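You operate a simulated robot arm through the tools that you are given. There is no shell and no other tool.

You are at the controls of a simulated two-armed robot. One attempt, no reset.

JOB
Fire the boiler up with its knob set to 70C.
Fine: open the gas, switch on under the flap, press HEAT, shut the flap; see it burning.
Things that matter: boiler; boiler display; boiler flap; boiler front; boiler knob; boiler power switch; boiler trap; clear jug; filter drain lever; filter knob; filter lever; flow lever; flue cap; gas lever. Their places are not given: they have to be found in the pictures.

The check looks at the end state, three seconds after you hand in, the way a careful person would. Anything else that was tipped, shoved, dropped, spilled or broken makes it a failure.

ROBOT AND FRAMES
Two 7-joint arms with two-finger grippers on one trunk that stands fixed in place. Base frame: the origin is at the foot of the trunk, x ahead of it, y to its left, z up. Units: cm, degrees, N and s.
The left shoulder is at [6, 12.3, 102], the right one opposite. Each reaches about 89.4 cm from its shoulder. Payload 1.47 kg a hand.
The TCP of each hand is the grasp point between the finger pads, 1.6 cm short of the fingertips. In the tool frame z runs along the fingers and y along their closing line. The gripper opens to 8.7 cm; its body begins 5.5 cm behind the TCP.
Orientation is that of the tool frame in the base frame, as [roll, pitch, yaw] about the fixed x, y, z axes, in that order (R = Rz(yaw) Ry(pitch) Rx(roll)). With the fingers straight down and closing along the base's y, the tool's x points along the base's -x, its y along +y and its z along -z.

CONTROLS
- The arms move only by the tool apply_moves. It takes "left_commands", "right_commands" or both (then of equal length, played together; a hand with none holds still); each is a list of rows, each a list of 3 entries, a list of its own where there are three numbers: the shift along the tool's x, y, z in m, then the turn, a rotation vector about the tool's x, y, z in degrees, then the opening, from 0 (shut) to 1 (fully open). In form: [[[x, y, z], [wx, wy, wz], claw], ...]. A call has 1 to 20 rows; each row shifts and turns the commanded pose from where the row before left it, along the tool's axes as they then stand. A row lasts 0.2 s, in which the tool goes at most 5 cm and 8.6 degrees; a call with a longer step from one row to the next is refused whole, and so is a gripper value outside its range. A pose out of reach is approached as far as the arm can. The call stops where the force on the tool passes 50 N (or 10 N more than at its start, if that is more) or the arm is blocked; 0.2 s more then pass. Each finger travels about 15.3 cm/s and halts on what it meets, pressing with about 28 N; the grip force reading is that of the motor and also rises with nothing between the fingers. The clock runs only during rows and for 0.2 s after the last one: add rows that do not move to give the fingers time. It gives the time, the measured TCP pose, the force on the tool (base axes), the opening and the grip force at its end, in the units of the frame above (readings bear some noise), with the torque about the TCP (base axes, N m) and any sound that the robot's microphone picked up, and new pictures: "views" is both (left out), scene, wrist or none (wrist: the cameras of the hands that moved).
- Cameras (640 x 400 px; columns grow to the right, rows downward): "scene" is now at [10.31, 1.8, 163.88]; the picture's right is [0.19, -0.98, 0.00], its down [-0.38, -0.07, -0.92] and it looks along [0.91, 0.17, -0.39] (base axes); focal length 289 px, centre (320, 200). "left" rides on the left gripper at [7.3, -1.2, -9] in its tool frame; the picture's right is [0.16, 0.99, 0.00], its down [-0.72, 0.12, -0.68] and it looks along [-0.67, 0.11, 0.73] (tool axes); focal length 247 px, centre (320, 200). "right" rides on the right gripper at [7.3, 1.2, -9] in its tool frame; the picture's right is [-0.16, 0.99, 0.00], its down [-0.72, -0.12, -0.68] and it looks along [-0.67, -0.11, 0.73] (tool axes); focal length 247 px, centre (320, 200).
- slide_trunk(by): moves the trunk up (or, below 0, down) by that many cm; the arms and the scene camera ride with it, the base frame stays. It gives what a move gives, with no picture.
- turn_head(pan, tilt): turns the head with the scene camera to pan (to the left, within 120 degrees either way) and tilt (down, from -29 to 69), counted from straight ahead of the robot. It gives what a move gives, and a new picture of the scene camera.
- point_at(camera, pixels): for up to 12 pixels [column, row] of the newest picture of that camera ("zoom" is the newest enlarged one), the place [x, y, z] in the base frame of the surface seen there, good to about 0.3 cm, but the place of the scene camera against the robot may be out by one fixed shift of up to 2.5 cm in any direction. No time passes.
- zoom(camera, box): a new picture of the part [left, top, right, bottom] of that camera's present view, enlarged. No time passes.
- sign_off(): hands the job in; it is judged then, once.

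Open the grippers and draw the arms clear of the work before you hand the job in, unless the task says otherwise.

The tools are called as name(argument=value, ...) on one line, values as JSON. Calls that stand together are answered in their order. apply_moves: Moves the arms, as the interface text tells. Its arguments: {"type":"object","properties":{"left_commands":{"type":"array"},"right_commands":{"type":"array"},"views":{"type":"string","enum":["both","scene","wrist","none"]}},"required":[]} The other tools are called the same way: slide_trunk (by) moves the trunk up or down; turn_head (pan, tilt) turns the head that bears the scene camera; point_at (camera, pixels) gives the place of the surface under pixels of a picture; zoom (camera, box) takes an enlarged picture of a part of a camera's view; sign_off () hands the job in.

At the start:

```text
time: 0.0
left_ee_pos: [31.14, 24.18, 151.2]
left_tool_rot: [-179.9, 0.0, -180.0]
left_contact_force: [-1.1, 0.1, 0.4]
left_torque: [-0.01, 0.0, -0.01]
left_gripper_width: 8.72
left_gripper_force: 0.0
right_ee_pos: [38.74, -6.06, 146.82]
right_tool_rot: [-180.0, 0.1, -179.9]
right_contact_force: [-0.3, 0.8, -0.4]
right_torque: [-0.02, -0.01, 0.01]
right_gripper_width: 8.71
right_gripper_force: 0.0
trunk travel left (down, up): [-17.5, 5.5]
head pan, tilt (commanded): [10.8, 22.7]
```

scene: 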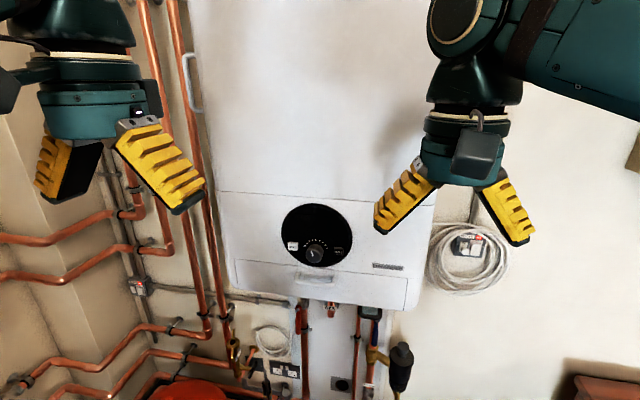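
right: 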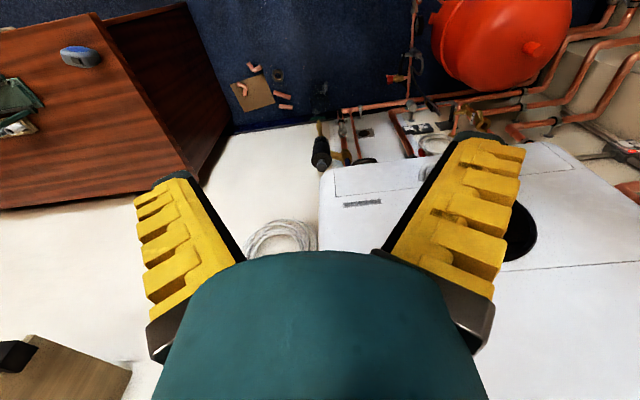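
left: 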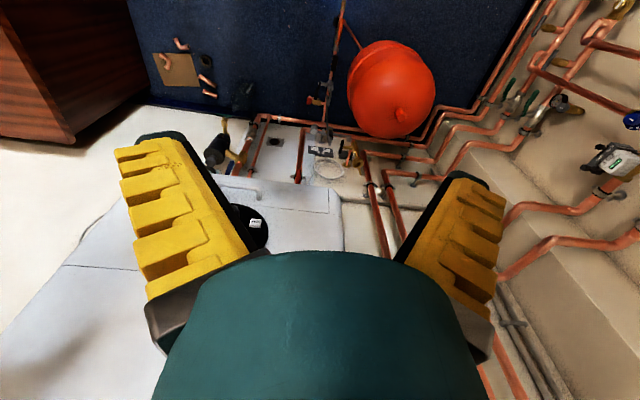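

The scene shows a boiler with a round control panel at about (316,235) and pipes below it. I'll zoom in on the panel and the pipework first.

zoom(camera="scene", box=[220, 180, 440, 318])

zoom(camera="scene", box=[200, 270, 440, 400])

turn_head(pan=10.8, tilt=50)

```text
2.90 times, centred on (330, 249) of scene
```

zoom: 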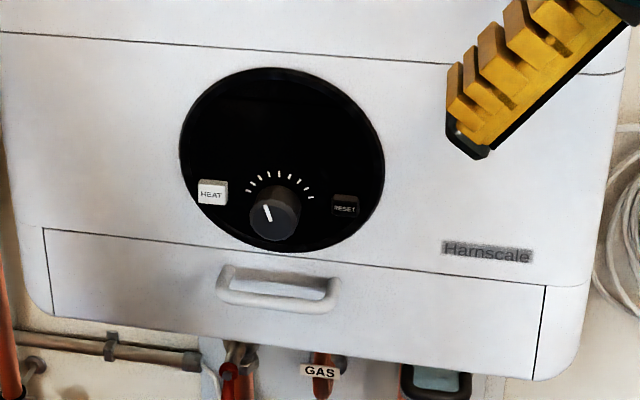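

```text
2.67 times, centred on (320, 335) of scene
```

zoom: 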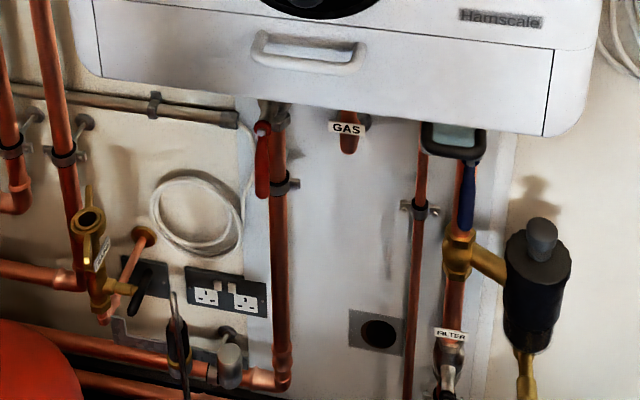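

```text
time: 0.9
left_ee_pos: [31.08, 24.17, 151.11]
left_tool_rot: [-180.0, 0.0, 179.9]
left_contact_force: [0.2, -0.4, 0.1]
left_torque: [0.02, -0.02, -0.01]
left_gripper_width: 8.7
left_gripper_force: 0.0
right_ee_pos: [38.87, -6.08, 146.75]
right_tool_rot: [-180.0, 0.0, -179.9]
right_contact_force: [0.1, -1.2, 0.7]
right_torque: [0.01, 0.02, 0.02]
right_gripper_width: 8.7
right_gripper_force: 0.2
trunk travel left (down, up): [-17.5, 5.5]
head pan, tilt (commanded): [10.8, 50.0]
```

scene: 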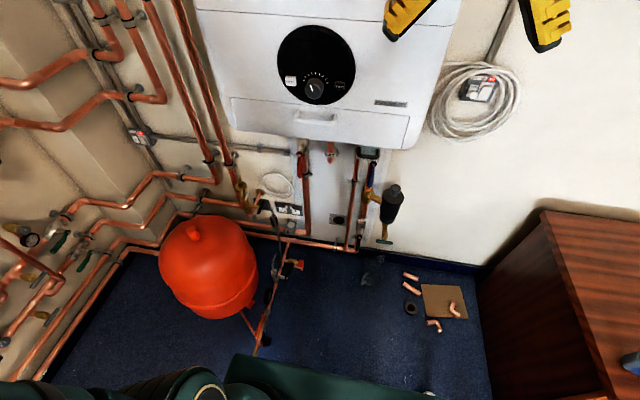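

The boiler, red gas lever at about (303,160) and pipes are visible. I'll zoom in on the region below the boiler and get coordinates.

zoom(camera="scene", box=[270, 120, 420, 250])

zoom(camera="scene", box=[220, 20, 420, 150])

point_at(camera="scene", pixels=[[314, 88], [291, 81], [341, 86], [318, 118], [233, 97], [410, 117], [235, 122], [403, 148], [303, 170], [304, 150], [330, 155], [368, 152]])

```text
3.08 times, centred on (345, 185) of scene
```

zoom: 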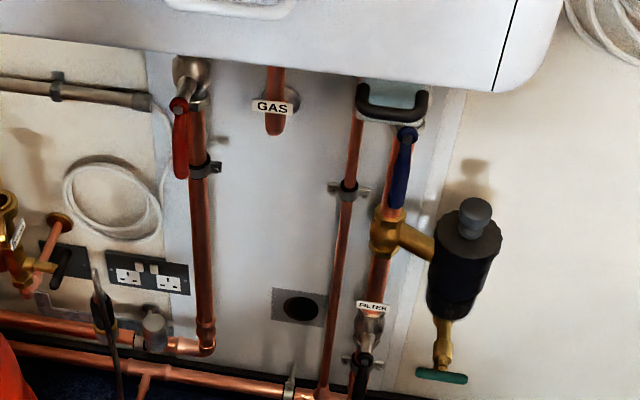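

```text
3.08 times, centred on (320, 85) of scene
```

zoom: 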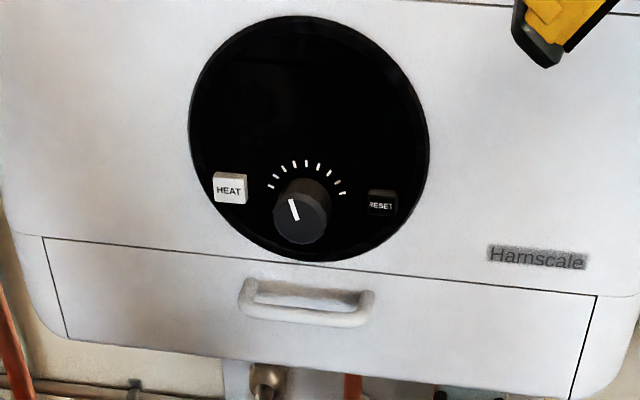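

```text
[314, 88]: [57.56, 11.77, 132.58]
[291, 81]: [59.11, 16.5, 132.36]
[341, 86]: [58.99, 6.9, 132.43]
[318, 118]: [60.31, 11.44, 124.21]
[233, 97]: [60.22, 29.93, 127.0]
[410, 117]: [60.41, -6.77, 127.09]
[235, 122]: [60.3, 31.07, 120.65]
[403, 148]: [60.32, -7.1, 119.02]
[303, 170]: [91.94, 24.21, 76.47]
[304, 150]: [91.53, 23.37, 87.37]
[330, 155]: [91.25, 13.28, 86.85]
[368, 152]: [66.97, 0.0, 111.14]
```

I need precise positions of the levers; I'll take a zoom of the area under the boiler and point within it.

zoom(camera="scene", box=[280, 130, 360, 210])

zoom(camera="scene", box=[335, 130, 425, 255])

zoom(camera="scene", box=[220, 160, 330, 260])

```text
5.00 times, centred on (320, 170) of scene
```

zoom: 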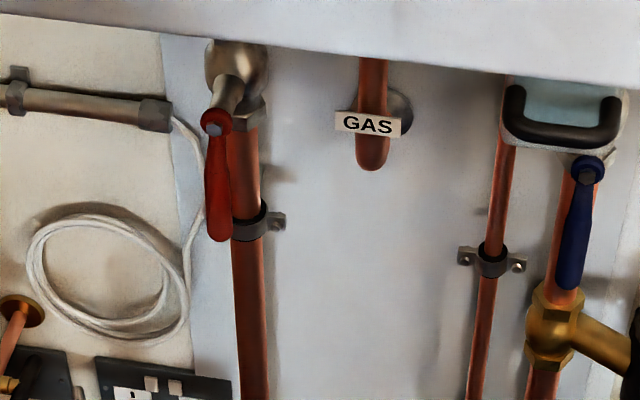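

```text
3.20 times, centred on (380, 192) of scene
```

zoom: 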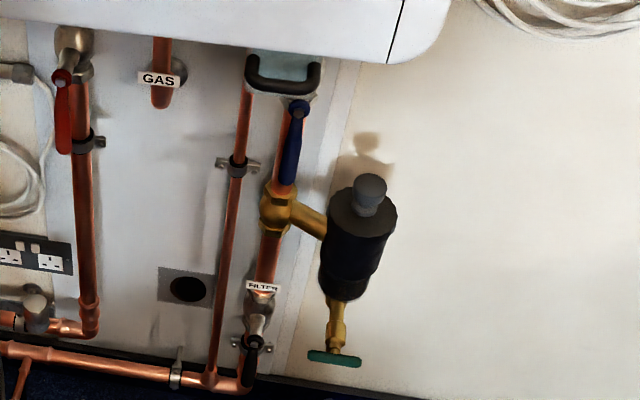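

```text
4.00 times, centred on (275, 210) of scene
```

zoom: 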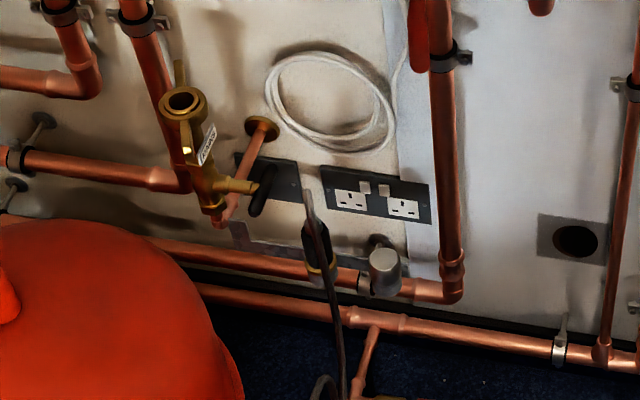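

I'll zoom more on the brass valve label around (250,195) and the area behind for the gas lever.

zoom(camera="scene", box=[235, 165, 290, 220])

zoom(camera="scene", box=[0, 200, 120, 320])

zoom(camera="scene", box=[230, 220, 330, 360])

zoom(camera="left", box=[200, 80, 420, 220])

zoom(camera="left", box=[460, 0, 640, 120])

```text
7.27 times, centred on (262, 192) of scene
```

zoom: 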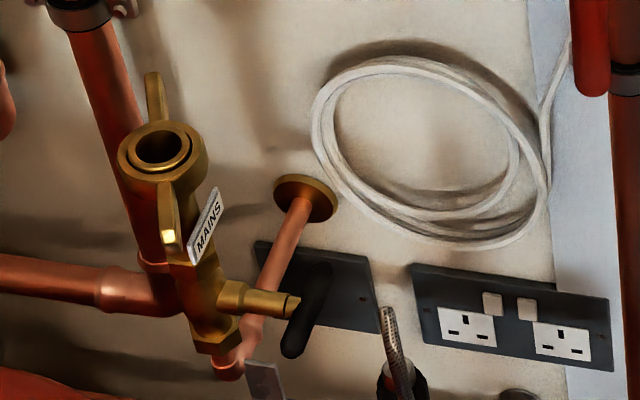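

```text
3.33 times, centred on (60, 260) of scene
```

zoom: 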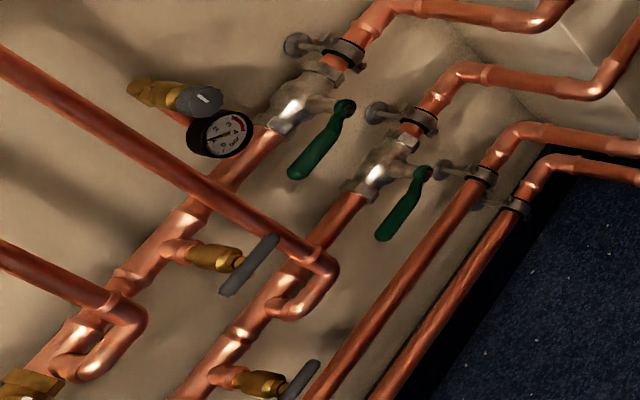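

```text
2.86 times, centred on (280, 290) of scene
```

zoom: 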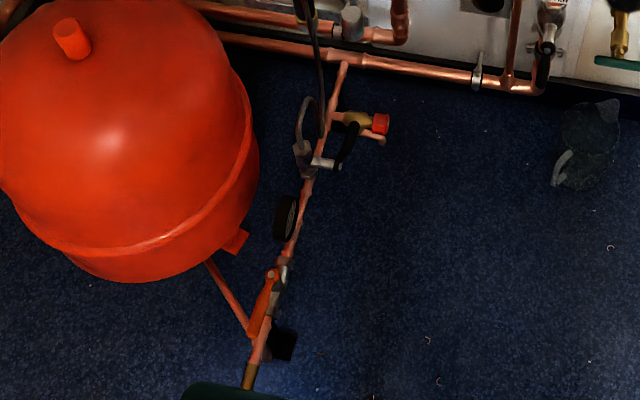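

```text
2.86 times, centred on (310, 150) of left
```

zoom: 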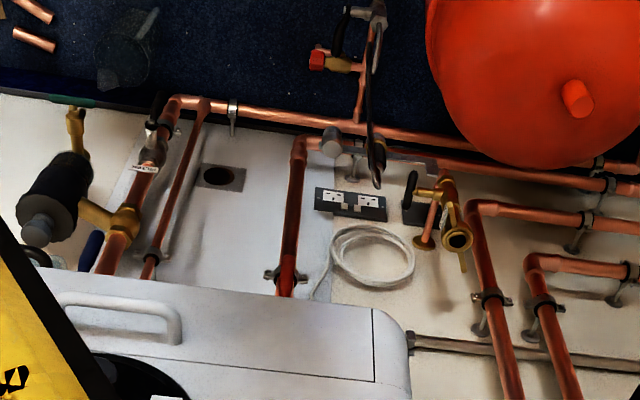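

```text
3.33 times, centred on (550, 60) of left
```

zoom: 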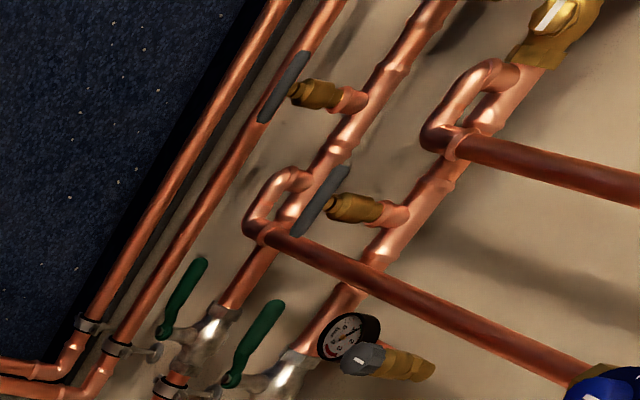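

Before moving the arms I check how close the surrounding things are (left wall pipes, cabinet, red vessel, dark green thing at (300,375)).

point_at(camera="scene", pixels=[[30, 80], [30, 180], [100, 180], [210, 260], [300, 375], [180, 385], [545, 215], [390, 205], [370, 275], [20, 240], [90, 250], [15, 300]])

point_at(camera="left", pixels=[[560, 230], [620, 240], [610, 160], [460, 160], [395, 90], [500, 110]])

```text
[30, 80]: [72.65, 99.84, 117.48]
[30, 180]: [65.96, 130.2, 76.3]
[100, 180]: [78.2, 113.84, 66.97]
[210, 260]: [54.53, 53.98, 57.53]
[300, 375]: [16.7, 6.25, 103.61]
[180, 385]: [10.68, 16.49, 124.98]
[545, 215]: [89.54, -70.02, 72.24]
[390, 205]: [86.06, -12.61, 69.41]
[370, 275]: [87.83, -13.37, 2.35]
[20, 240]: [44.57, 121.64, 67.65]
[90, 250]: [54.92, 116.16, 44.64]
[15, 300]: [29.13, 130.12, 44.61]
```

```text
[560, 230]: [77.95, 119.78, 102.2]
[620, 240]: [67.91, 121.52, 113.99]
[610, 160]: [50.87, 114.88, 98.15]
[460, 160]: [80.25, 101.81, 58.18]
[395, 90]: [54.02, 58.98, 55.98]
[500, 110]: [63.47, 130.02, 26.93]
```

There's plenty of clear space in front of the boiler. I'll lower the left hand to under-boiler height with the fingers tilting forward (so its camera looks under the boiler), and move the right hand aside.

apply_moves(left_commands=[[[-0.003, -0.008, 0.045], [0, 0, 0], 1], [[-0.003, -0.008, 0.045], [0, 0, 0], 1], [[-0.003, -0.008, 0.045], [0, 0, 0], 1], [[-0.003, -0.008, 0.045], [0, 0, 0], 1], [[-0.003, -0.008, 0.045], [0, 0, 0], 1], [[-0.003, -0.008, 0.045], [0, 0, 0], 1], [[-0.003, -0.008, 0.045], [0, 0, 0], 1], [[-0.003, -0.008, 0.045], [0, 0, 0], 1], [[-0.003, -0.008, 0.045], [0, 0, 0], 1], [[-0.003, -0.008, 0.045], [0, 0, 0], 1], [[-0.003, -0.008, 0.045], [0, 0, 0], 1], [[0, 0, 0], [0, -8.5, 0], 1], [[0, 0, 0], [0, -8.5, 0], 1], [[0, 0, 0], [0, -8.5, 0], 1], [[0, 0, 0], [0, -8.5, 0], 1], [[0, 0, 0], [0, -8.5, 0], 1], [[0, 0, 0], [0, -8.5, 0], 1], [[0, 0, 0], [0, -8.5, 0], 1], [[0, 0, 0], [0, 0, 0], 1]], right_commands=[[[0.01, -0.03, 0], [0, 0, 0], 1], [[0.01, -0.03, 0], [0, 0, 0], 1], [[0.01, -0.03, 0], [0, 0, 0], 1], [[0.01, -0.03, 0], [0, 0, 0], 1], [[0.01, -0.03, 0], [0, 0, 0], 1], [[0.01, -0.03, 0], [0, 0, 0], 1], [[0.01, -0.03, 0], [0, 0, 0], 1], [[0.01, -0.03, 0], [0, 0, 0], 1], [[0, 0, 0], [0, 0, 0], 1], [[0, 0, 0], [0, 0, 0], 1], [[0, 0, 0], [0, 0, 0], 1], [[0, 0, 0], [0, 0, 0], 1], [[0, 0, 0], [0, 0, 0], 1], [[0, 0, 0], [0, 0, 0], 1], [[0, 0, 0], [0, 0, 0], 1], [[0, 0, 0], [0, 0, 0], 1], [[0, 0, 0], [0, 0, 0], 1], [[0, 0, 0], [0, 0, 0], 1], [[0, 0, 0], [0, 0, 0], 1]], views="both")

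```text
time: 4.9
left_ee_pos: [48.88, 13.36, 102.14]
left_tool_rot: [180.0, 59.6, 180.0]
left_contact_force: [-0.6, -0.1, 0.2]
left_torque: [-0.02, 0.01, -0.01]
left_gripper_width: 8.68
left_gripper_force: 0.1
left hand out of reach, approached as far as the arm can: row 12, 13, 14, 15, 16, 17, 18
right_ee_pos: [30.8, -30.23, 146.84]
right_tool_rot: [-180.0, 0.1, -180.0]
right_contact_force: [0.1, 0.2, 0.5]
right_torque: [0.04, 0.01, 0.0]
right_gripper_width: 8.69
right_gripper_force: 0.0
trunk travel left (down, up): [-17.5, 5.5]
head pan, tilt (commanded): [10.8, 50.0]
```

scene: 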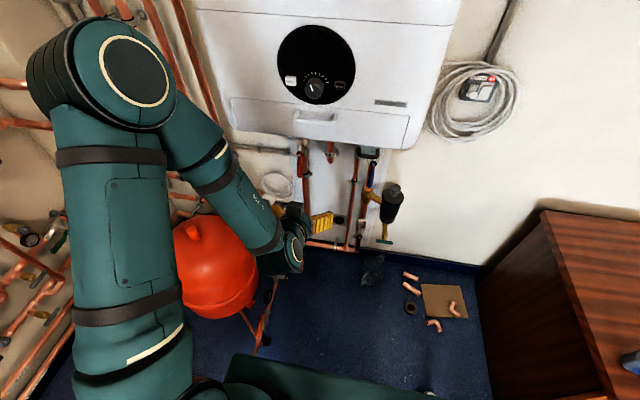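
right: 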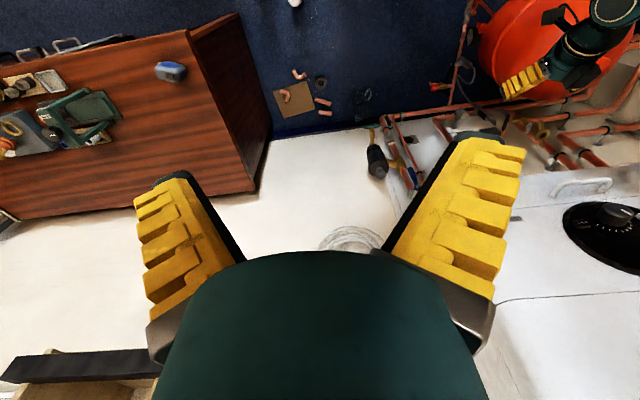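
left: 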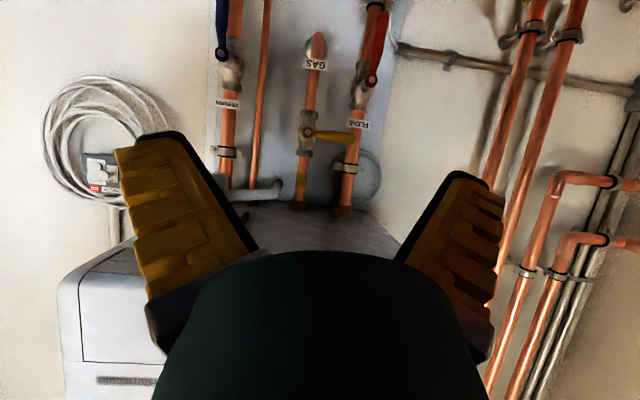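

The left camera (upside down) shows the gas valve on the GAS pipe with a yellow lever at (330,135), lying sideways (shut). I'll zoom and measure it.

zoom(camera="left", box=[200, 0, 420, 220])

point_at(camera="left", pixels=[[308, 132], [330, 135], [350, 137], [307, 118], [300, 195], [315, 66], [265, 190], [360, 125], [370, 80], [313, 100], [340, 215], [304, 150]])

```text
1.82 times, centred on (310, 110) of left
```

zoom: 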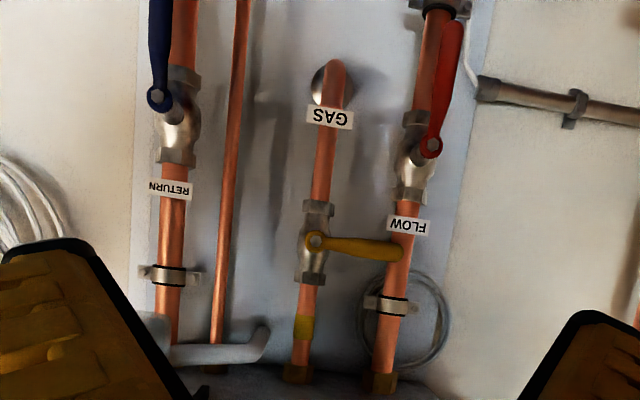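

```text
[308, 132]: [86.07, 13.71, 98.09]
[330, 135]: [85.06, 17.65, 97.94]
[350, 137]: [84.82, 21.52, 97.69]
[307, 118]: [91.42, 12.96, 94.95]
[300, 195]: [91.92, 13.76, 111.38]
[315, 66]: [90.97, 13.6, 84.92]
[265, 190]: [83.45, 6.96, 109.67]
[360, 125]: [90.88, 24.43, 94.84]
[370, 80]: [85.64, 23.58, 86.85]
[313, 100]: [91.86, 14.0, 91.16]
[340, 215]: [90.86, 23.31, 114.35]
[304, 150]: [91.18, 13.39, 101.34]
```

The gas lever pivots at about (86,13.7,98) and points +y to about (85,22,97.7), i.e. shut; FLOW and RETURN levers point down (open). I'll level the left fingers (pointing forward) and close them, then check where the hand really is.

apply_moves(left_commands=[[[0, 0, 0], [0, -7.6, 0], 0.5], [[0, 0, 0], [0, -7.6, 0], 0], [[0, 0, 0], [0, -7.6, 0], 0], [[0, 0, 0], [0, -7.6, 0], 0]], views="none")

```text
time: 5.9
left_ee_pos: [49.73, 12.2, 104.32]
left_tool_rot: [179.3, 66.6, 178.5]
left_contact_force: [-0.3, -0.9, -0.7]
left_torque: [0.0, -0.01, 0.05]
left_gripper_width: 0.0
left_gripper_force: 27.7
left hand out of reach, approached as far as the arm can: row 1, 2, 3, 4
right_ee_pos: [30.84, -30.17, 146.93]
right_tool_rot: [-179.8, 0.1, -179.9]
right_contact_force: [-1.7, -0.2, -0.3]
right_torque: [0.01, 0.0, 0.01]
right_gripper_width: 8.71
right_gripper_force: 0.1
trunk travel left (down, up): [-17.5, 5.5]
head pan, tilt (commanded): [10.8, 50.0]
```

The hand is limited by being too close to the body; I'll advance forward in small steps to let it level out, at the current height and clear of everything.

apply_moves(left_commands=[[[0, 0, 0.04], [0, 0, 0], 0], [[0, 0, 0.04], [0, 0, 0], 0], [[0, 0, 0.04], [0, 0, 0], 0], [[0, 0, 0.04], [0, 0, 0], 0], [[0, 0, 0], [0, 0, 0], 0]], views="both")

```text
time: 7.1
left_ee_pos: [66.11, 16.87, 102.95]
left_tool_rot: [179.4, 66.6, 178.8]
left_contact_force: [-0.1, 0.1, 0.2]
left_torque: [0.02, 0.0, -0.01]
left_gripper_width: 0.01
left_gripper_force: 28.4
left hand out of reach, approached as far as the arm can: row 1, 2, 3, 4
right_ee_pos: [30.9, -30.16, 146.93]
right_tool_rot: [180.0, 0.0, -179.8]
right_contact_force: [0.4, 0.7, -0.1]
right_torque: [-0.03, -0.01, 0.0]
right_gripper_width: 8.7
right_gripper_force: 0.1
trunk travel left (down, up): [-17.5, 5.5]
head pan, tilt (commanded): [10.8, 50.0]
```

scene: 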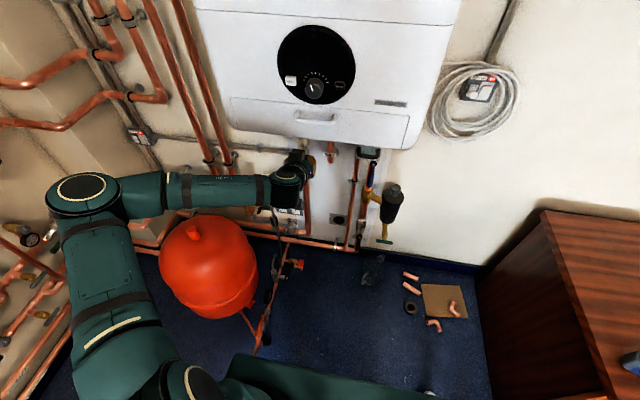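
left: 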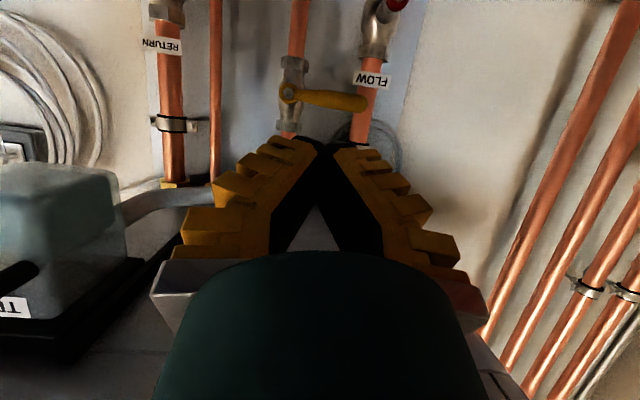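

The wrist can't level at this trunk height; the pose stays at 67° pitch. Lowering the trunk will bring the forearm upward-sloping and let the fingers level; the space below the hand (66,17,103) is clear, so I slide down 12 cm.

slide_trunk(by=-12)

turn_head(pan=10.8, tilt=30)

```text
time: 8.6
left_ee_pos: [65.99, 16.83, 90.87]
left_tool_rot: [179.4, 66.4, 178.7]
left_contact_force: [-0.8, 0.1, 0.0]
left_torque: [-0.02, -0.02, 0.01]
left_gripper_width: 0.01
left_gripper_force: 27.7
right_ee_pos: [30.85, -30.18, 134.88]
right_tool_rot: [180.0, 0.0, -180.0]
right_contact_force: [0.9, -0.4, 0.2]
right_torque: [0.02, 0.03, -0.01]
right_gripper_width: 8.73
right_gripper_force: 0.1
trunk travel left (down, up): [-5.5, 17.5]
head pan, tilt (commanded): [10.8, 50.0]
```

```text
time: 9.4
left_ee_pos: [65.99, 16.8, 90.87]
left_tool_rot: [179.4, 66.5, 178.7]
left_contact_force: [-0.7, -0.5, -0.4]
left_torque: [-0.04, 0.02, -0.02]
left_gripper_width: 0.0
left_gripper_force: 28.0
right_ee_pos: [30.9, -30.13, 134.93]
right_tool_rot: [179.9, 0.0, -179.9]
right_contact_force: [0.5, -0.2, 1.6]
right_torque: [0.02, -0.02, -0.01]
right_gripper_width: 8.71
right_gripper_force: 0.1
trunk travel left (down, up): [-5.5, 17.5]
head pan, tilt (commanded): [10.8, 30.0]
```

scene: 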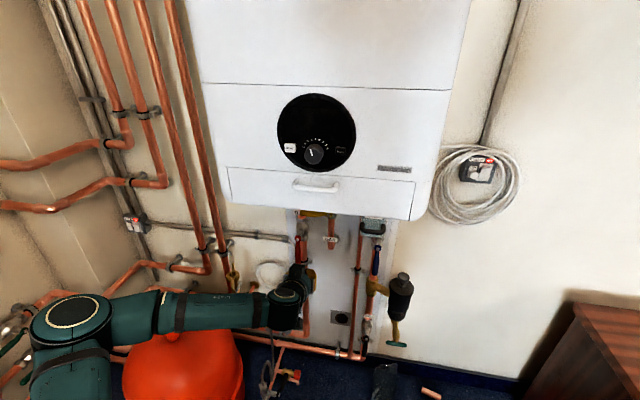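

The lower viewpoint now shows the yellow gas lever at about (318,213). I'll issue a no-motion row to see what the arm's commanded pose resolves to, with the wrist view.

apply_moves(left_commands=[[[0, 0, 0], [0, 0, 0], 0], [[0, 0, 0], [0, 0, 0], 0]], views="none")

zoom(camera="scene", box=[280, 180, 420, 320])

zoom(camera="scene", box=[260, 80, 380, 200])

```text
time: 10.1
left_ee_pos: [65.94, 16.89, 90.98]
left_tool_rot: [179.2, 66.4, 178.7]
left_contact_force: [-1.5, 0.2, -0.9]
left_torque: [-0.01, -0.01, -0.02]
left_gripper_width: 0.0
left_gripper_force: 28.4
right_ee_pos: [30.96, -30.18, 134.94]
right_tool_rot: [180.0, 0.0, -179.9]
right_contact_force: [0.6, -0.4, 0.4]
right_torque: [0.0, -0.01, -0.01]
right_gripper_width: 8.71
right_gripper_force: 0.0
trunk travel left (down, up): [-5.5, 17.5]
head pan, tilt (commanded): [10.8, 30.0]
```

```text
2.86 times, centred on (350, 250) of scene
```

zoom: 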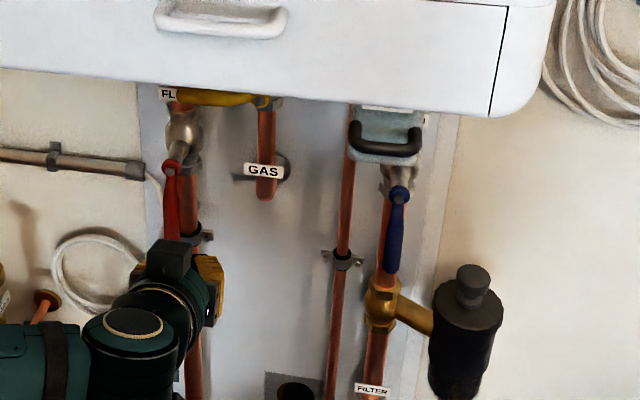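

```text
3.33 times, centred on (320, 140) of scene
```

zoom: 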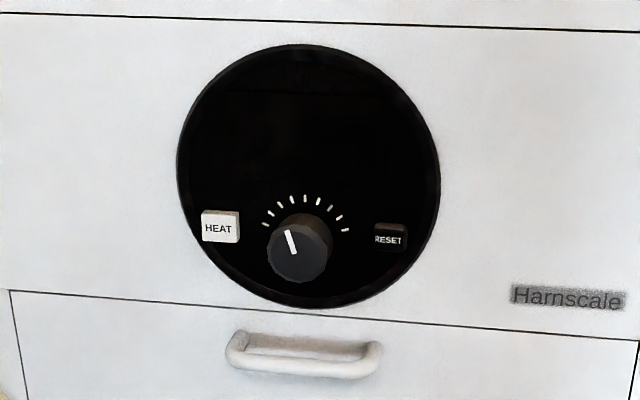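

No jump occurred, so the commanded pose follows the arm. I'll try levelling the left fingers again now (three rows of -7.8° about tool y).

apply_moves(left_commands=[[[0, 0, 0], [0, -7.8, 0], 0], [[0, 0, 0], [0, -7.8, 0], 0], [[0, 0, 0], [0, -7.8, 0], 0], [[0, 0, 0], [0, 0, 0], 0]], views="wrist")

```text
time: 11.1
left_ee_pos: [66.0, 16.95, 90.86]
left_tool_rot: [179.4, 66.4, 178.7]
left_contact_force: [0.4, 0.2, 0.4]
left_torque: [0.0, -0.03, -0.01]
left_gripper_width: 0.02
left_gripper_force: 27.9
left hand out of reach, approached as far as the arm can: row 1, 2, 3
right_ee_pos: [30.89, -30.13, 134.88]
right_tool_rot: [180.0, 0.0, -179.9]
right_contact_force: [-0.3, 0.3, 0.4]
right_torque: [0.01, 0.01, 0.02]
right_gripper_width: 8.72
right_gripper_force: 0.0
trunk travel left (down, up): [-5.5, 17.5]
head pan, tilt (commanded): [10.8, 30.0]
```

left: 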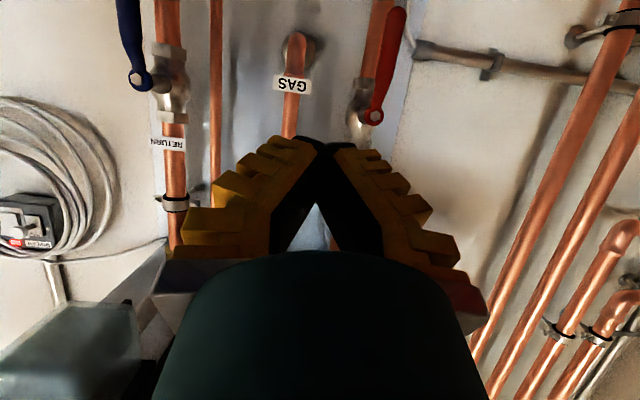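

Still limited at 66° pitch here, which is fine for pushing. I'll move the hand up (and a little forward) to lever height, well short of the lever, and see how it tracks.

apply_moves(left_commands=[[[-0.029, 0, 0.00375], [0, 0, 0], 0], [[-0.029, 0, 0.00375], [0, 0, 0], 0], [[-0.029, 0, 0.00375], [0, 0, 0], 0], [[-0.029, 0, 0.00375], [0, 0, 0], 0], [[0, 0, 0], [0, 0, 0], 0]], views="both")

```text
time: 12.2
left_ee_pos: [72.1, 16.92, 100.95]
left_tool_rot: [179.4, 66.4, 178.7]
left_contact_force: [1.1, 0.1, -0.7]
left_torque: [-0.02, -0.02, 0.01]
left_gripper_width: 0.01
left_gripper_force: 27.7
right_ee_pos: [30.87, -30.14, 134.88]
right_tool_rot: [179.9, 0.0, -179.9]
right_contact_force: [-0.6, 0.4, -0.8]
right_torque: [-0.02, -0.02, 0.02]
right_gripper_width: 8.7
right_gripper_force: 0.0
trunk travel left (down, up): [-5.5, 17.5]
head pan, tilt (commanded): [10.8, 30.0]
```

scene: 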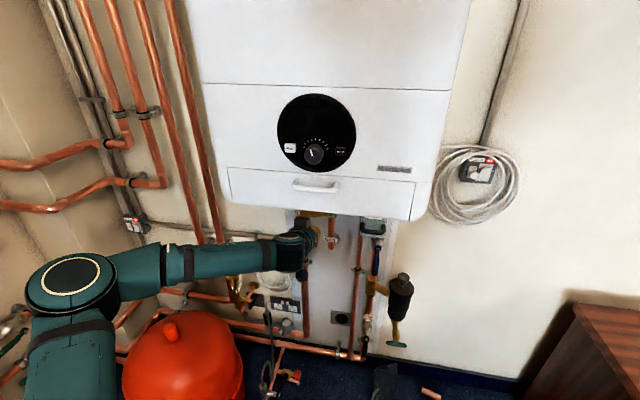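
left: 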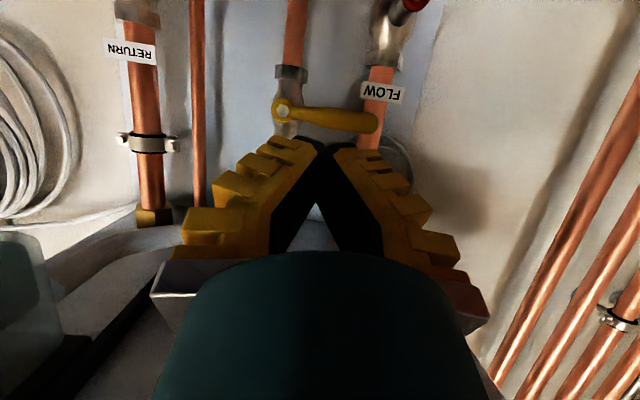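

The arm tracked precisely this time. I'll measure the lever again from this closer view: pivot near (283,112), tip near (375,122).

point_at(camera="left", pixels=[[283, 112], [310, 117], [340, 120], [360, 122], [375, 123], [340, 110], [340, 128], [322, 147], [290, 72], [288, 130], [375, 150], [384, 60]])

zoom(camera="left", box=[240, 60, 420, 180])

```text
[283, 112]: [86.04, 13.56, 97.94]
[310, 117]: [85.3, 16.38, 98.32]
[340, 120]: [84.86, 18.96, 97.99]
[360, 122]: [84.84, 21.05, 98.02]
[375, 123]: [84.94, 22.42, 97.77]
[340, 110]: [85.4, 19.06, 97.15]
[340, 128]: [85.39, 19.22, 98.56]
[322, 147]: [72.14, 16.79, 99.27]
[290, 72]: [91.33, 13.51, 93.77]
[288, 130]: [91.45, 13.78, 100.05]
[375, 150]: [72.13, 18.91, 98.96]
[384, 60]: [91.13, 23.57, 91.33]
```

```text
3.33 times, centred on (330, 120) of left
```

zoom: 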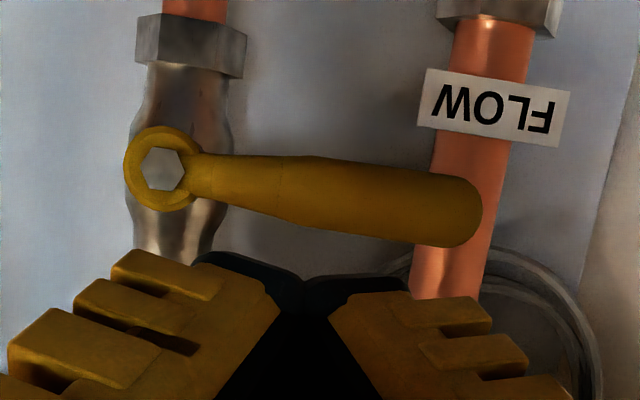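

Lever occupies x≈84.8–86, z≈97.1–98.8. I'll bring the closed fingertips forward to just above it at about (85.5, 21, 102.6), without touching.

apply_moves(left_commands=[[[-0.0118, 0.0205, 0.0058], [0, 0, 0], 0], [[-0.0118, 0.0205, 0.0058], [0, 0, 0], 0], [[-0.0114, 0, 0.0261], [0, 0, 0], 0], [[-0.0114, 0, 0.0261], [0, 0, 0], 0], [[-0.0114, 0, 0.0261], [0, 0, 0], 0], [[-0.0114, 0, 0.0261], [0, 0, 0], 0], [[0, 0, 0], [0, 0, 0], 0]], views="both")

```text
time: 13.8
left_ee_pos: [85.26, 20.71, 101.8]
left_tool_rot: [179.5, 65.8, 178.7]
left_contact_force: [0.3, -0.3, 0.0]
left_torque: [0.0, -0.02, -0.02]
left_gripper_width: 0.01
left_gripper_force: 27.8
right_ee_pos: [30.58, -29.81, 135.0]
right_tool_rot: [-179.9, 0.2, -179.9]
right_contact_force: [-0.4, 0.6, -0.1]
right_torque: [0.0, 0.04, -0.02]
right_gripper_width: 8.67
right_gripper_force: 0.0
trunk travel left (down, up): [-5.5, 17.5]
head pan, tilt (commanded): [10.8, 30.0]
```

scene: 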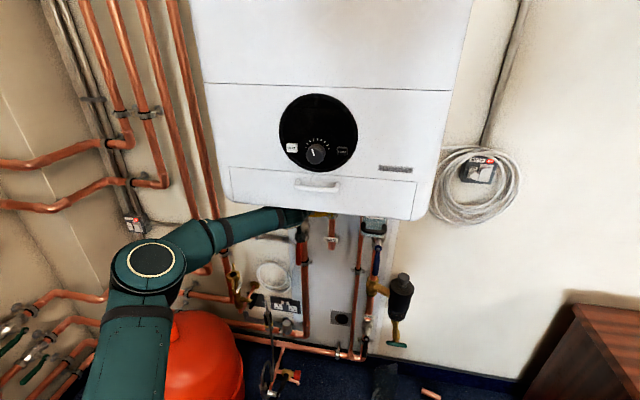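
left: 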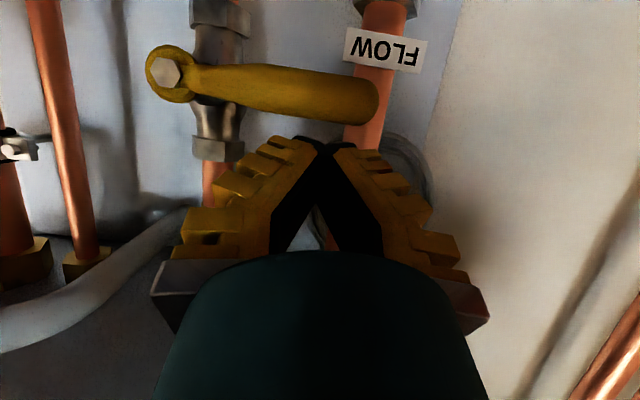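

The fingers are above the lever with a gap of about 1 cm. Now I push straight down in 1 cm steps and watch whether the lever turns.

apply_moves(left_commands=[[[0.00912, 0, 0.0041], [0, 0, 0], 0], [[0.00912, 0, 0.0041], [0, 0, 0], 0], [[0.00912, 0, 0.0041], [0, 0, 0], 0]], views="wrist")

```text
time: 14.7
left_ee_pos: [85.58, 20.56, 99.86]
left_tool_rot: [179.4, 66.6, 178.8]
left_contact_force: [1.2, 1.1, 1.1]
left_torque: [-0.01, -0.03, 0.01]
left_gripper_width: 0.0
left_gripper_force: 27.9
right_ee_pos: [30.89, -30.15, 134.91]
right_tool_rot: [179.9, 0.0, -179.8]
right_contact_force: [0.6, -0.6, -0.2]
right_torque: [0.03, -0.01, 0.01]
right_gripper_width: 8.72
right_gripper_force: 0.1
trunk travel left (down, up): [-5.5, 17.5]
head pan, tilt (commanded): [10.8, 30.0]
```

left: 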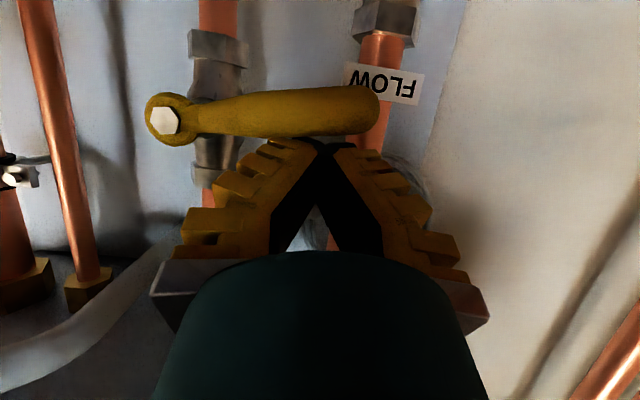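

The lever tip has started to go down with almost no force, so down is the opening direction. I continue along the arc.

apply_moves(left_commands=[[[0.00946, 0, 0.0041], [0, 0, 0], 0], [[0.00946, 0, 0.0041], [0, 0, 0], 0], [[0.01056, -0.0075, 0.00457], [0, 0, 0], 0], [[0.01056, -0.0075, 0.00457], [0, 0, 0], 0]], views="wrist")

```text
time: 15.7
left_ee_pos: [85.58, 19.21, 95.09]
left_tool_rot: [179.3, 66.4, 178.6]
left_contact_force: [0.2, 0.0, 0.0]
left_torque: [0.01, 0.01, 0.03]
left_gripper_width: 0.0
left_gripper_force: 27.7
right_ee_pos: [30.91, -30.18, 134.88]
right_tool_rot: [-180.0, 0.1, -179.9]
right_contact_force: [-0.8, 0.7, -0.7]
right_torque: [0.01, 0.01, 0.0]
right_gripper_width: 8.69
right_gripper_force: 0.1
trunk travel left (down, up): [-5.5, 17.5]
head pan, tilt (commanded): [10.8, 30.0]
```

left: 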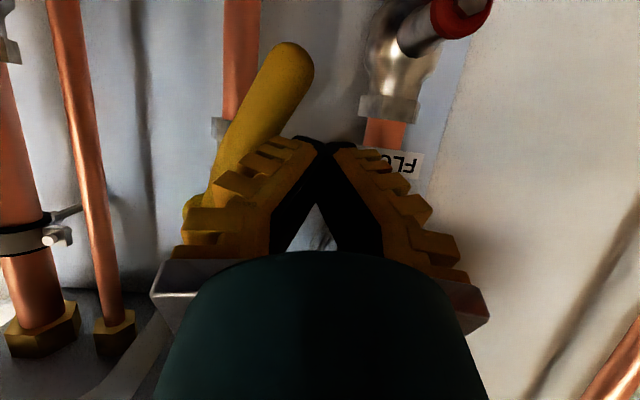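

The lever is now about two-thirds open (tip at (290,60)). I keep pushing toward -y.

apply_moves(left_commands=[[[0.004, -0.0095, 0.0017], [0, 0, 0], 0], [[0.003, -0.0095, 0.0012], [0, 0, 0], 0], [[0.002, -0.009, 0.0008], [0, 0, 0], 0]], views="wrist")

```text
time: 16.4
left_ee_pos: [85.55, 16.95, 94.29]
left_tool_rot: [179.2, 66.5, 179.0]
left_contact_force: [1.4, 19.2, 2.3]
left_torque: [-0.15, -0.01, 0.12]
left_gripper_width: 0.01
left_gripper_force: 27.5
right_ee_pos: [30.92, -29.87, 134.93]
right_tool_rot: [-180.0, -0.1, -179.9]
right_contact_force: [0.2, 0.0, -0.1]
right_torque: [0.0, 0.01, -0.02]
right_gripper_width: 8.71
right_gripper_force: 0.0
trunk travel left (down, up): [-5.5, 17.5]
head pan, tilt (commanded): [10.8, 30.0]
```

left: 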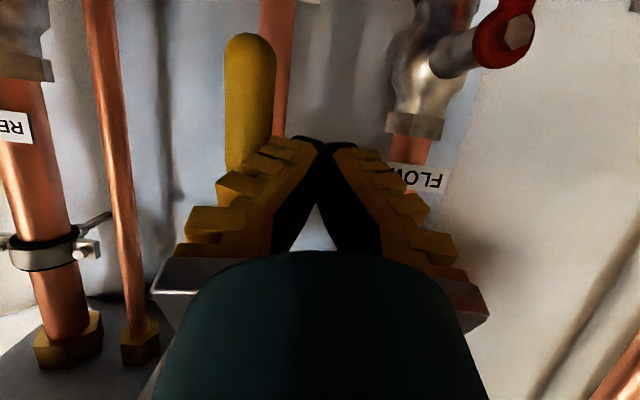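

The lever is now vertical and reads 19 N sideways: it's at its stop. I'll back off to +y and retreat, then look.

apply_moves(left_commands=[[[0, 0.012, 0], [0, 0, 0], 0], [[0, 0.008, 0], [0, 0, 0], 0], [[0.018, 0, -0.0417], [0, 0, 0], 0], [[0.018, 0, -0.0417], [0, 0, 0], 0], [[0.018, 0, -0.0417], [0, 0, 0], 0], [[0, 0, 0], [0, 0, 0], 0]], views="both")

```text
time: 17.9
left_ee_pos: [71.9, 18.61, 94.33]
left_tool_rot: [179.4, 66.5, 178.7]
left_contact_force: [-0.3, -0.4, 0.4]
left_torque: [-0.01, -0.01, -0.01]
left_gripper_width: 0.0
left_gripper_force: 28.4
right_ee_pos: [30.96, -30.15, 134.82]
right_tool_rot: [-180.0, 0.0, -179.9]
right_contact_force: [0.2, 0.2, 0.2]
right_torque: [-0.02, 0.01, -0.01]
right_gripper_width: 8.69
right_gripper_force: 0.0
trunk travel left (down, up): [-5.5, 17.5]
head pan, tilt (commanded): [10.8, 30.0]
```

scene: 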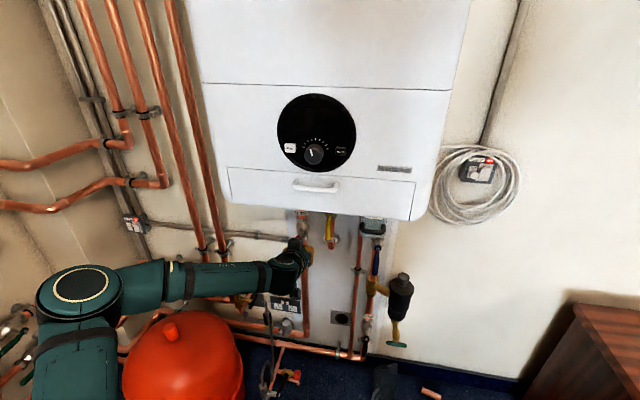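
left: 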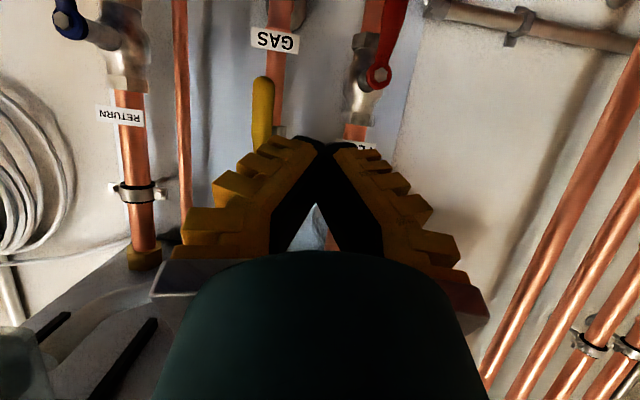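

The gas lever now points down along its pipe – open. Next, the flap and its handle: zoom and measure them, plus the knob and buttons.

zoom(camera="scene", box=[220, 150, 420, 230])

point_at(camera="scene", pixels=[[296, 185], [316, 188], [336, 187], [316, 180], [316, 195], [230, 168], [414, 184], [232, 200], [408, 218], [314, 153], [290, 148], [341, 151]])

zoom(camera="scene", box=[280, 115, 350, 175])

```text
3.20 times, centred on (320, 190) of scene
```

zoom: 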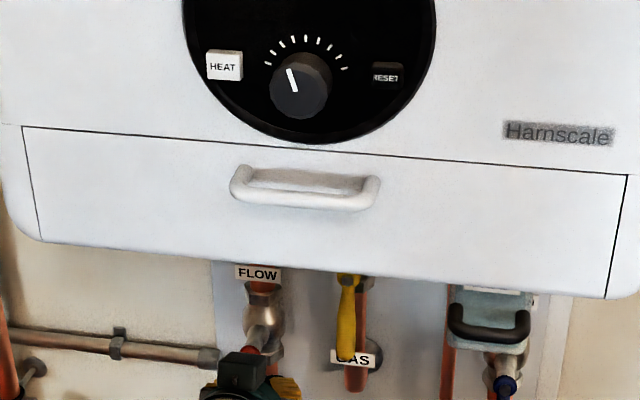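

```text
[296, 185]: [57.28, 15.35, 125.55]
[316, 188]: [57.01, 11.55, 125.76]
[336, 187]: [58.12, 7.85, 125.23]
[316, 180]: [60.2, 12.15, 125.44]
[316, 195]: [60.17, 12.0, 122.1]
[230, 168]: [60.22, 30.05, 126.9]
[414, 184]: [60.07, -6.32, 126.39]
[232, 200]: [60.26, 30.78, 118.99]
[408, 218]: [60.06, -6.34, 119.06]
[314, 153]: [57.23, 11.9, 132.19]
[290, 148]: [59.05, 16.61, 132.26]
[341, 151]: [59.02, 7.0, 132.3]
```

```text
6.67 times, centred on (315, 145) of scene
```

zoom: 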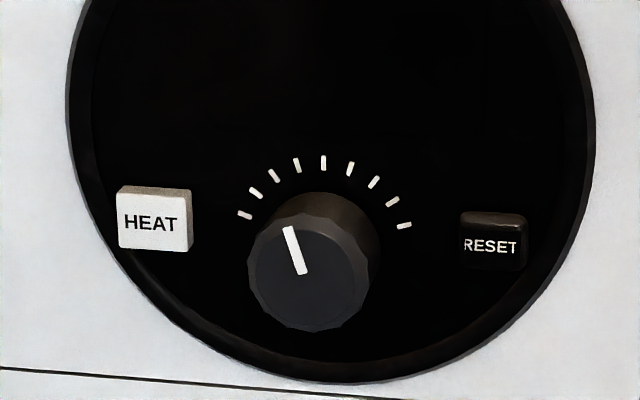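

The handle bar is at about x=57, y=7.8–15.4, z≈125.5 near the top edge of the flap (z 119–127), so the flap likely hinges at its bottom. I'll bring the left hand back out from under the boiler and up in front of it.

apply_moves(left_commands=[[[0.0179, 0, -0.0413], [0, 0, 0], 0], [[0.0179, 0, -0.0413], [0, 0, 0], 0], [[0.0179, 0, -0.0413], [0, 0, 0], 0], [[0.0179, 0, -0.0413], [0, 0, 0], 0], [[0.0179, 0, -0.0413], [0, 0, 0], 0], [[-0.0413, 0, -0.0179], [0, 0, 0], 0], [[-0.0413, 0, -0.0179], [0, 0, 0], 0], [[-0.0413, 0, -0.0179], [0, 0, 0], 0], [[-0.0413, 0, -0.0179], [0, 0, 0], 0], [[-0.0413, 0, -0.0179], [0, 0, 0], 0], [[-0.0413, 0, -0.0179], [0, 0, 0], 0], [[-0.0413, 0, -0.0179], [0, 0, 0], 0], [[0, 0, 0], [0, 0, 0], 0]], views="both")

```text
time: 20.6
left_ee_pos: [50.84, 18.74, 125.62]
left_tool_rot: [179.3, 66.4, 178.6]
left_contact_force: [0.0, 0.2, -0.1]
left_torque: [-0.02, 0.01, 0.0]
left_gripper_width: 0.0
left_gripper_force: 28.3
left hand out of reach, approached as far as the arm can: row 5
right_ee_pos: [30.93, -30.21, 134.87]
right_tool_rot: [180.0, 0.0, -179.8]
right_contact_force: [-0.1, 0.6, -1.0]
right_torque: [-0.03, -0.02, 0.01]
right_gripper_width: 8.73
right_gripper_force: 0.1
trunk travel left (down, up): [-5.5, 17.5]
head pan, tilt (commanded): [10.8, 30.0]
```

scene: 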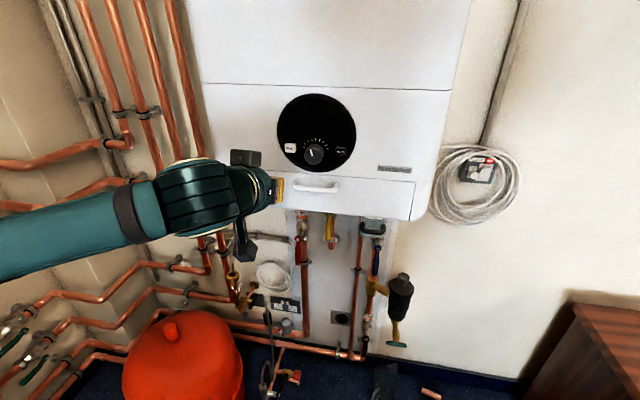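
left: 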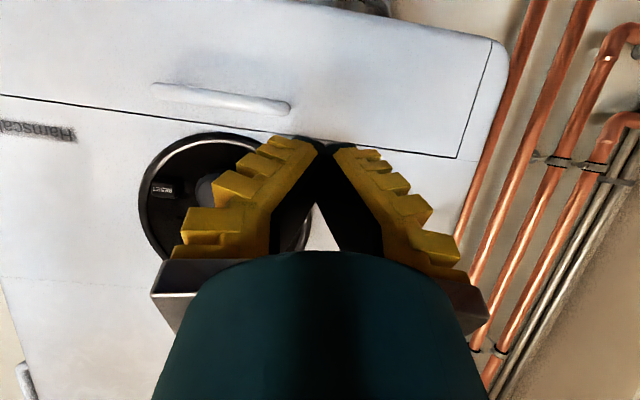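

The left wrist camera sees the handle at (160–290, 85–110). I'll measure it there (accurate frame) to compare with the scene camera.

point_at(camera="left", pixels=[[160, 92], [200, 97], [240, 102], [285, 107], [220, 92], [220, 107], [170, 190], [490, 45], [458, 157], [250, 80], [200, 187], [30, 97]])

zoom(camera="left", box=[120, 40, 340, 260])

```text
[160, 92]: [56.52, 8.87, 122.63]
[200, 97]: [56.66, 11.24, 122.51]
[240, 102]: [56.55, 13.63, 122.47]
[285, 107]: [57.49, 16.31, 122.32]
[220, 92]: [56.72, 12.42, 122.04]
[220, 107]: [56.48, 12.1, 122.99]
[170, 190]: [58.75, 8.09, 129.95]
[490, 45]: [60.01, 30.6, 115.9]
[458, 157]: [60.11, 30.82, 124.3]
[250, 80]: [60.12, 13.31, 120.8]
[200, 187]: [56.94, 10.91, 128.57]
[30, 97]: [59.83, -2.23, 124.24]
```

```text
1.82 times, centred on (230, 150) of left
```

zoom: 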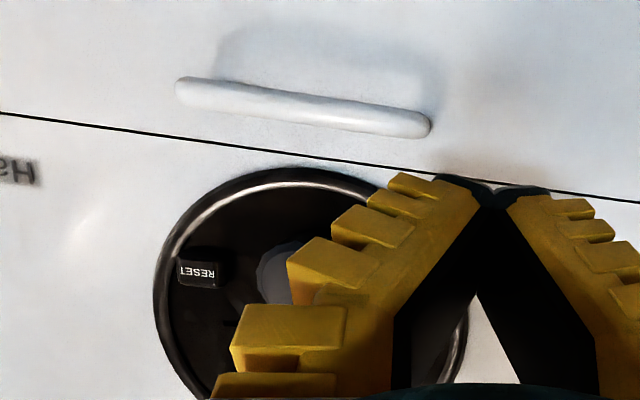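

The wrist camera is the accurate reference: bar at x≈57.1, y 8.5–16.5, z≈122.5; flap face x≈60.05, z 116.5–124.4 (so the scene camera reads about 2.4 cm too high and 0.8 cm too low in y). I'll roll the left hand 90° so the fingers close vertically, to pinch the bar.

apply_moves(left_commands=[[[0, 0, -0.004], [0, 0, 8.2], 0.2], [[0, 0, -0.004], [0, 0, 8.2], 0.35], [[0, 0, -0.004], [0, 0, 8.2], 0.35], [[0, 0, 0], [0, 0, 8.2], 0.35], [[0, 0, 0], [0, 0, 8.2], 0.35], [[0, 0, 0], [0, 0, 8.2], 0.35], [[0, 0, 0], [0, 0, 8.2], 0.35], [[0, 0, 0], [0, 0, 8.2], 0.35], [[0, 0, 0], [0, 0, 8.2], 0.35], [[0, 0, 0], [0, 0, 8.2], 0.35], [[0, 0, 0], [0, 0, 8.0], 0.35], [[0, 0, 0], [0, 0, 0], 0.35]], views="both")

```text
time: 23.2
left_ee_pos: [49.57, 18.74, 126.36]
left_tool_rot: [113.5, -0.4, 89.2]
left_contact_force: [0.8, 0.5, 0.1]
left_torque: [-0.01, -0.02, -0.02]
left_gripper_width: 3.64
left_gripper_force: 4.9
right_ee_pos: [30.96, -30.12, 134.86]
right_tool_rot: [179.9, -0.1, -180.0]
right_contact_force: [0.3, -0.7, -0.7]
right_torque: [0.02, 0.0, 0.01]
right_gripper_width: 8.72
right_gripper_force: 0.1
trunk travel left (down, up): [-5.5, 17.5]
head pan, tilt (commanded): [10.8, 30.0]
```

scene: 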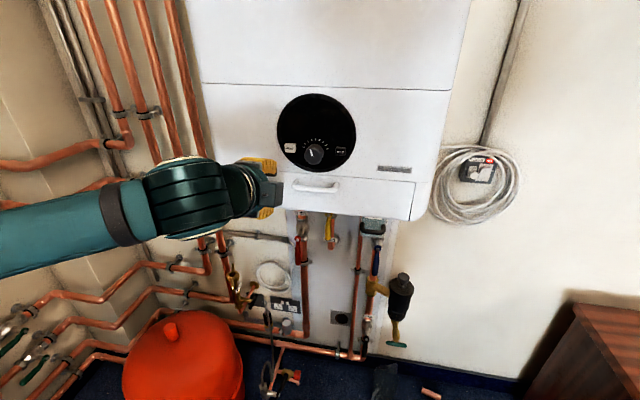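
left: 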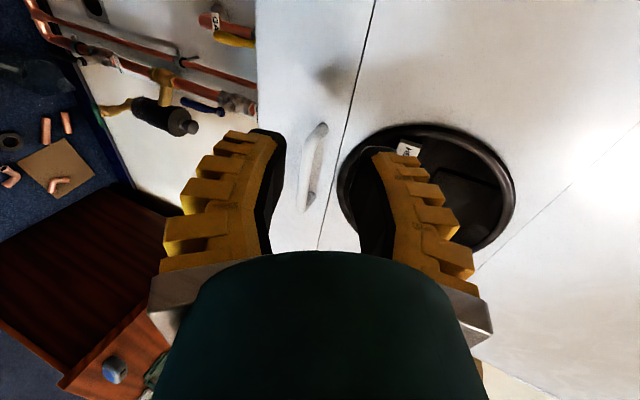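

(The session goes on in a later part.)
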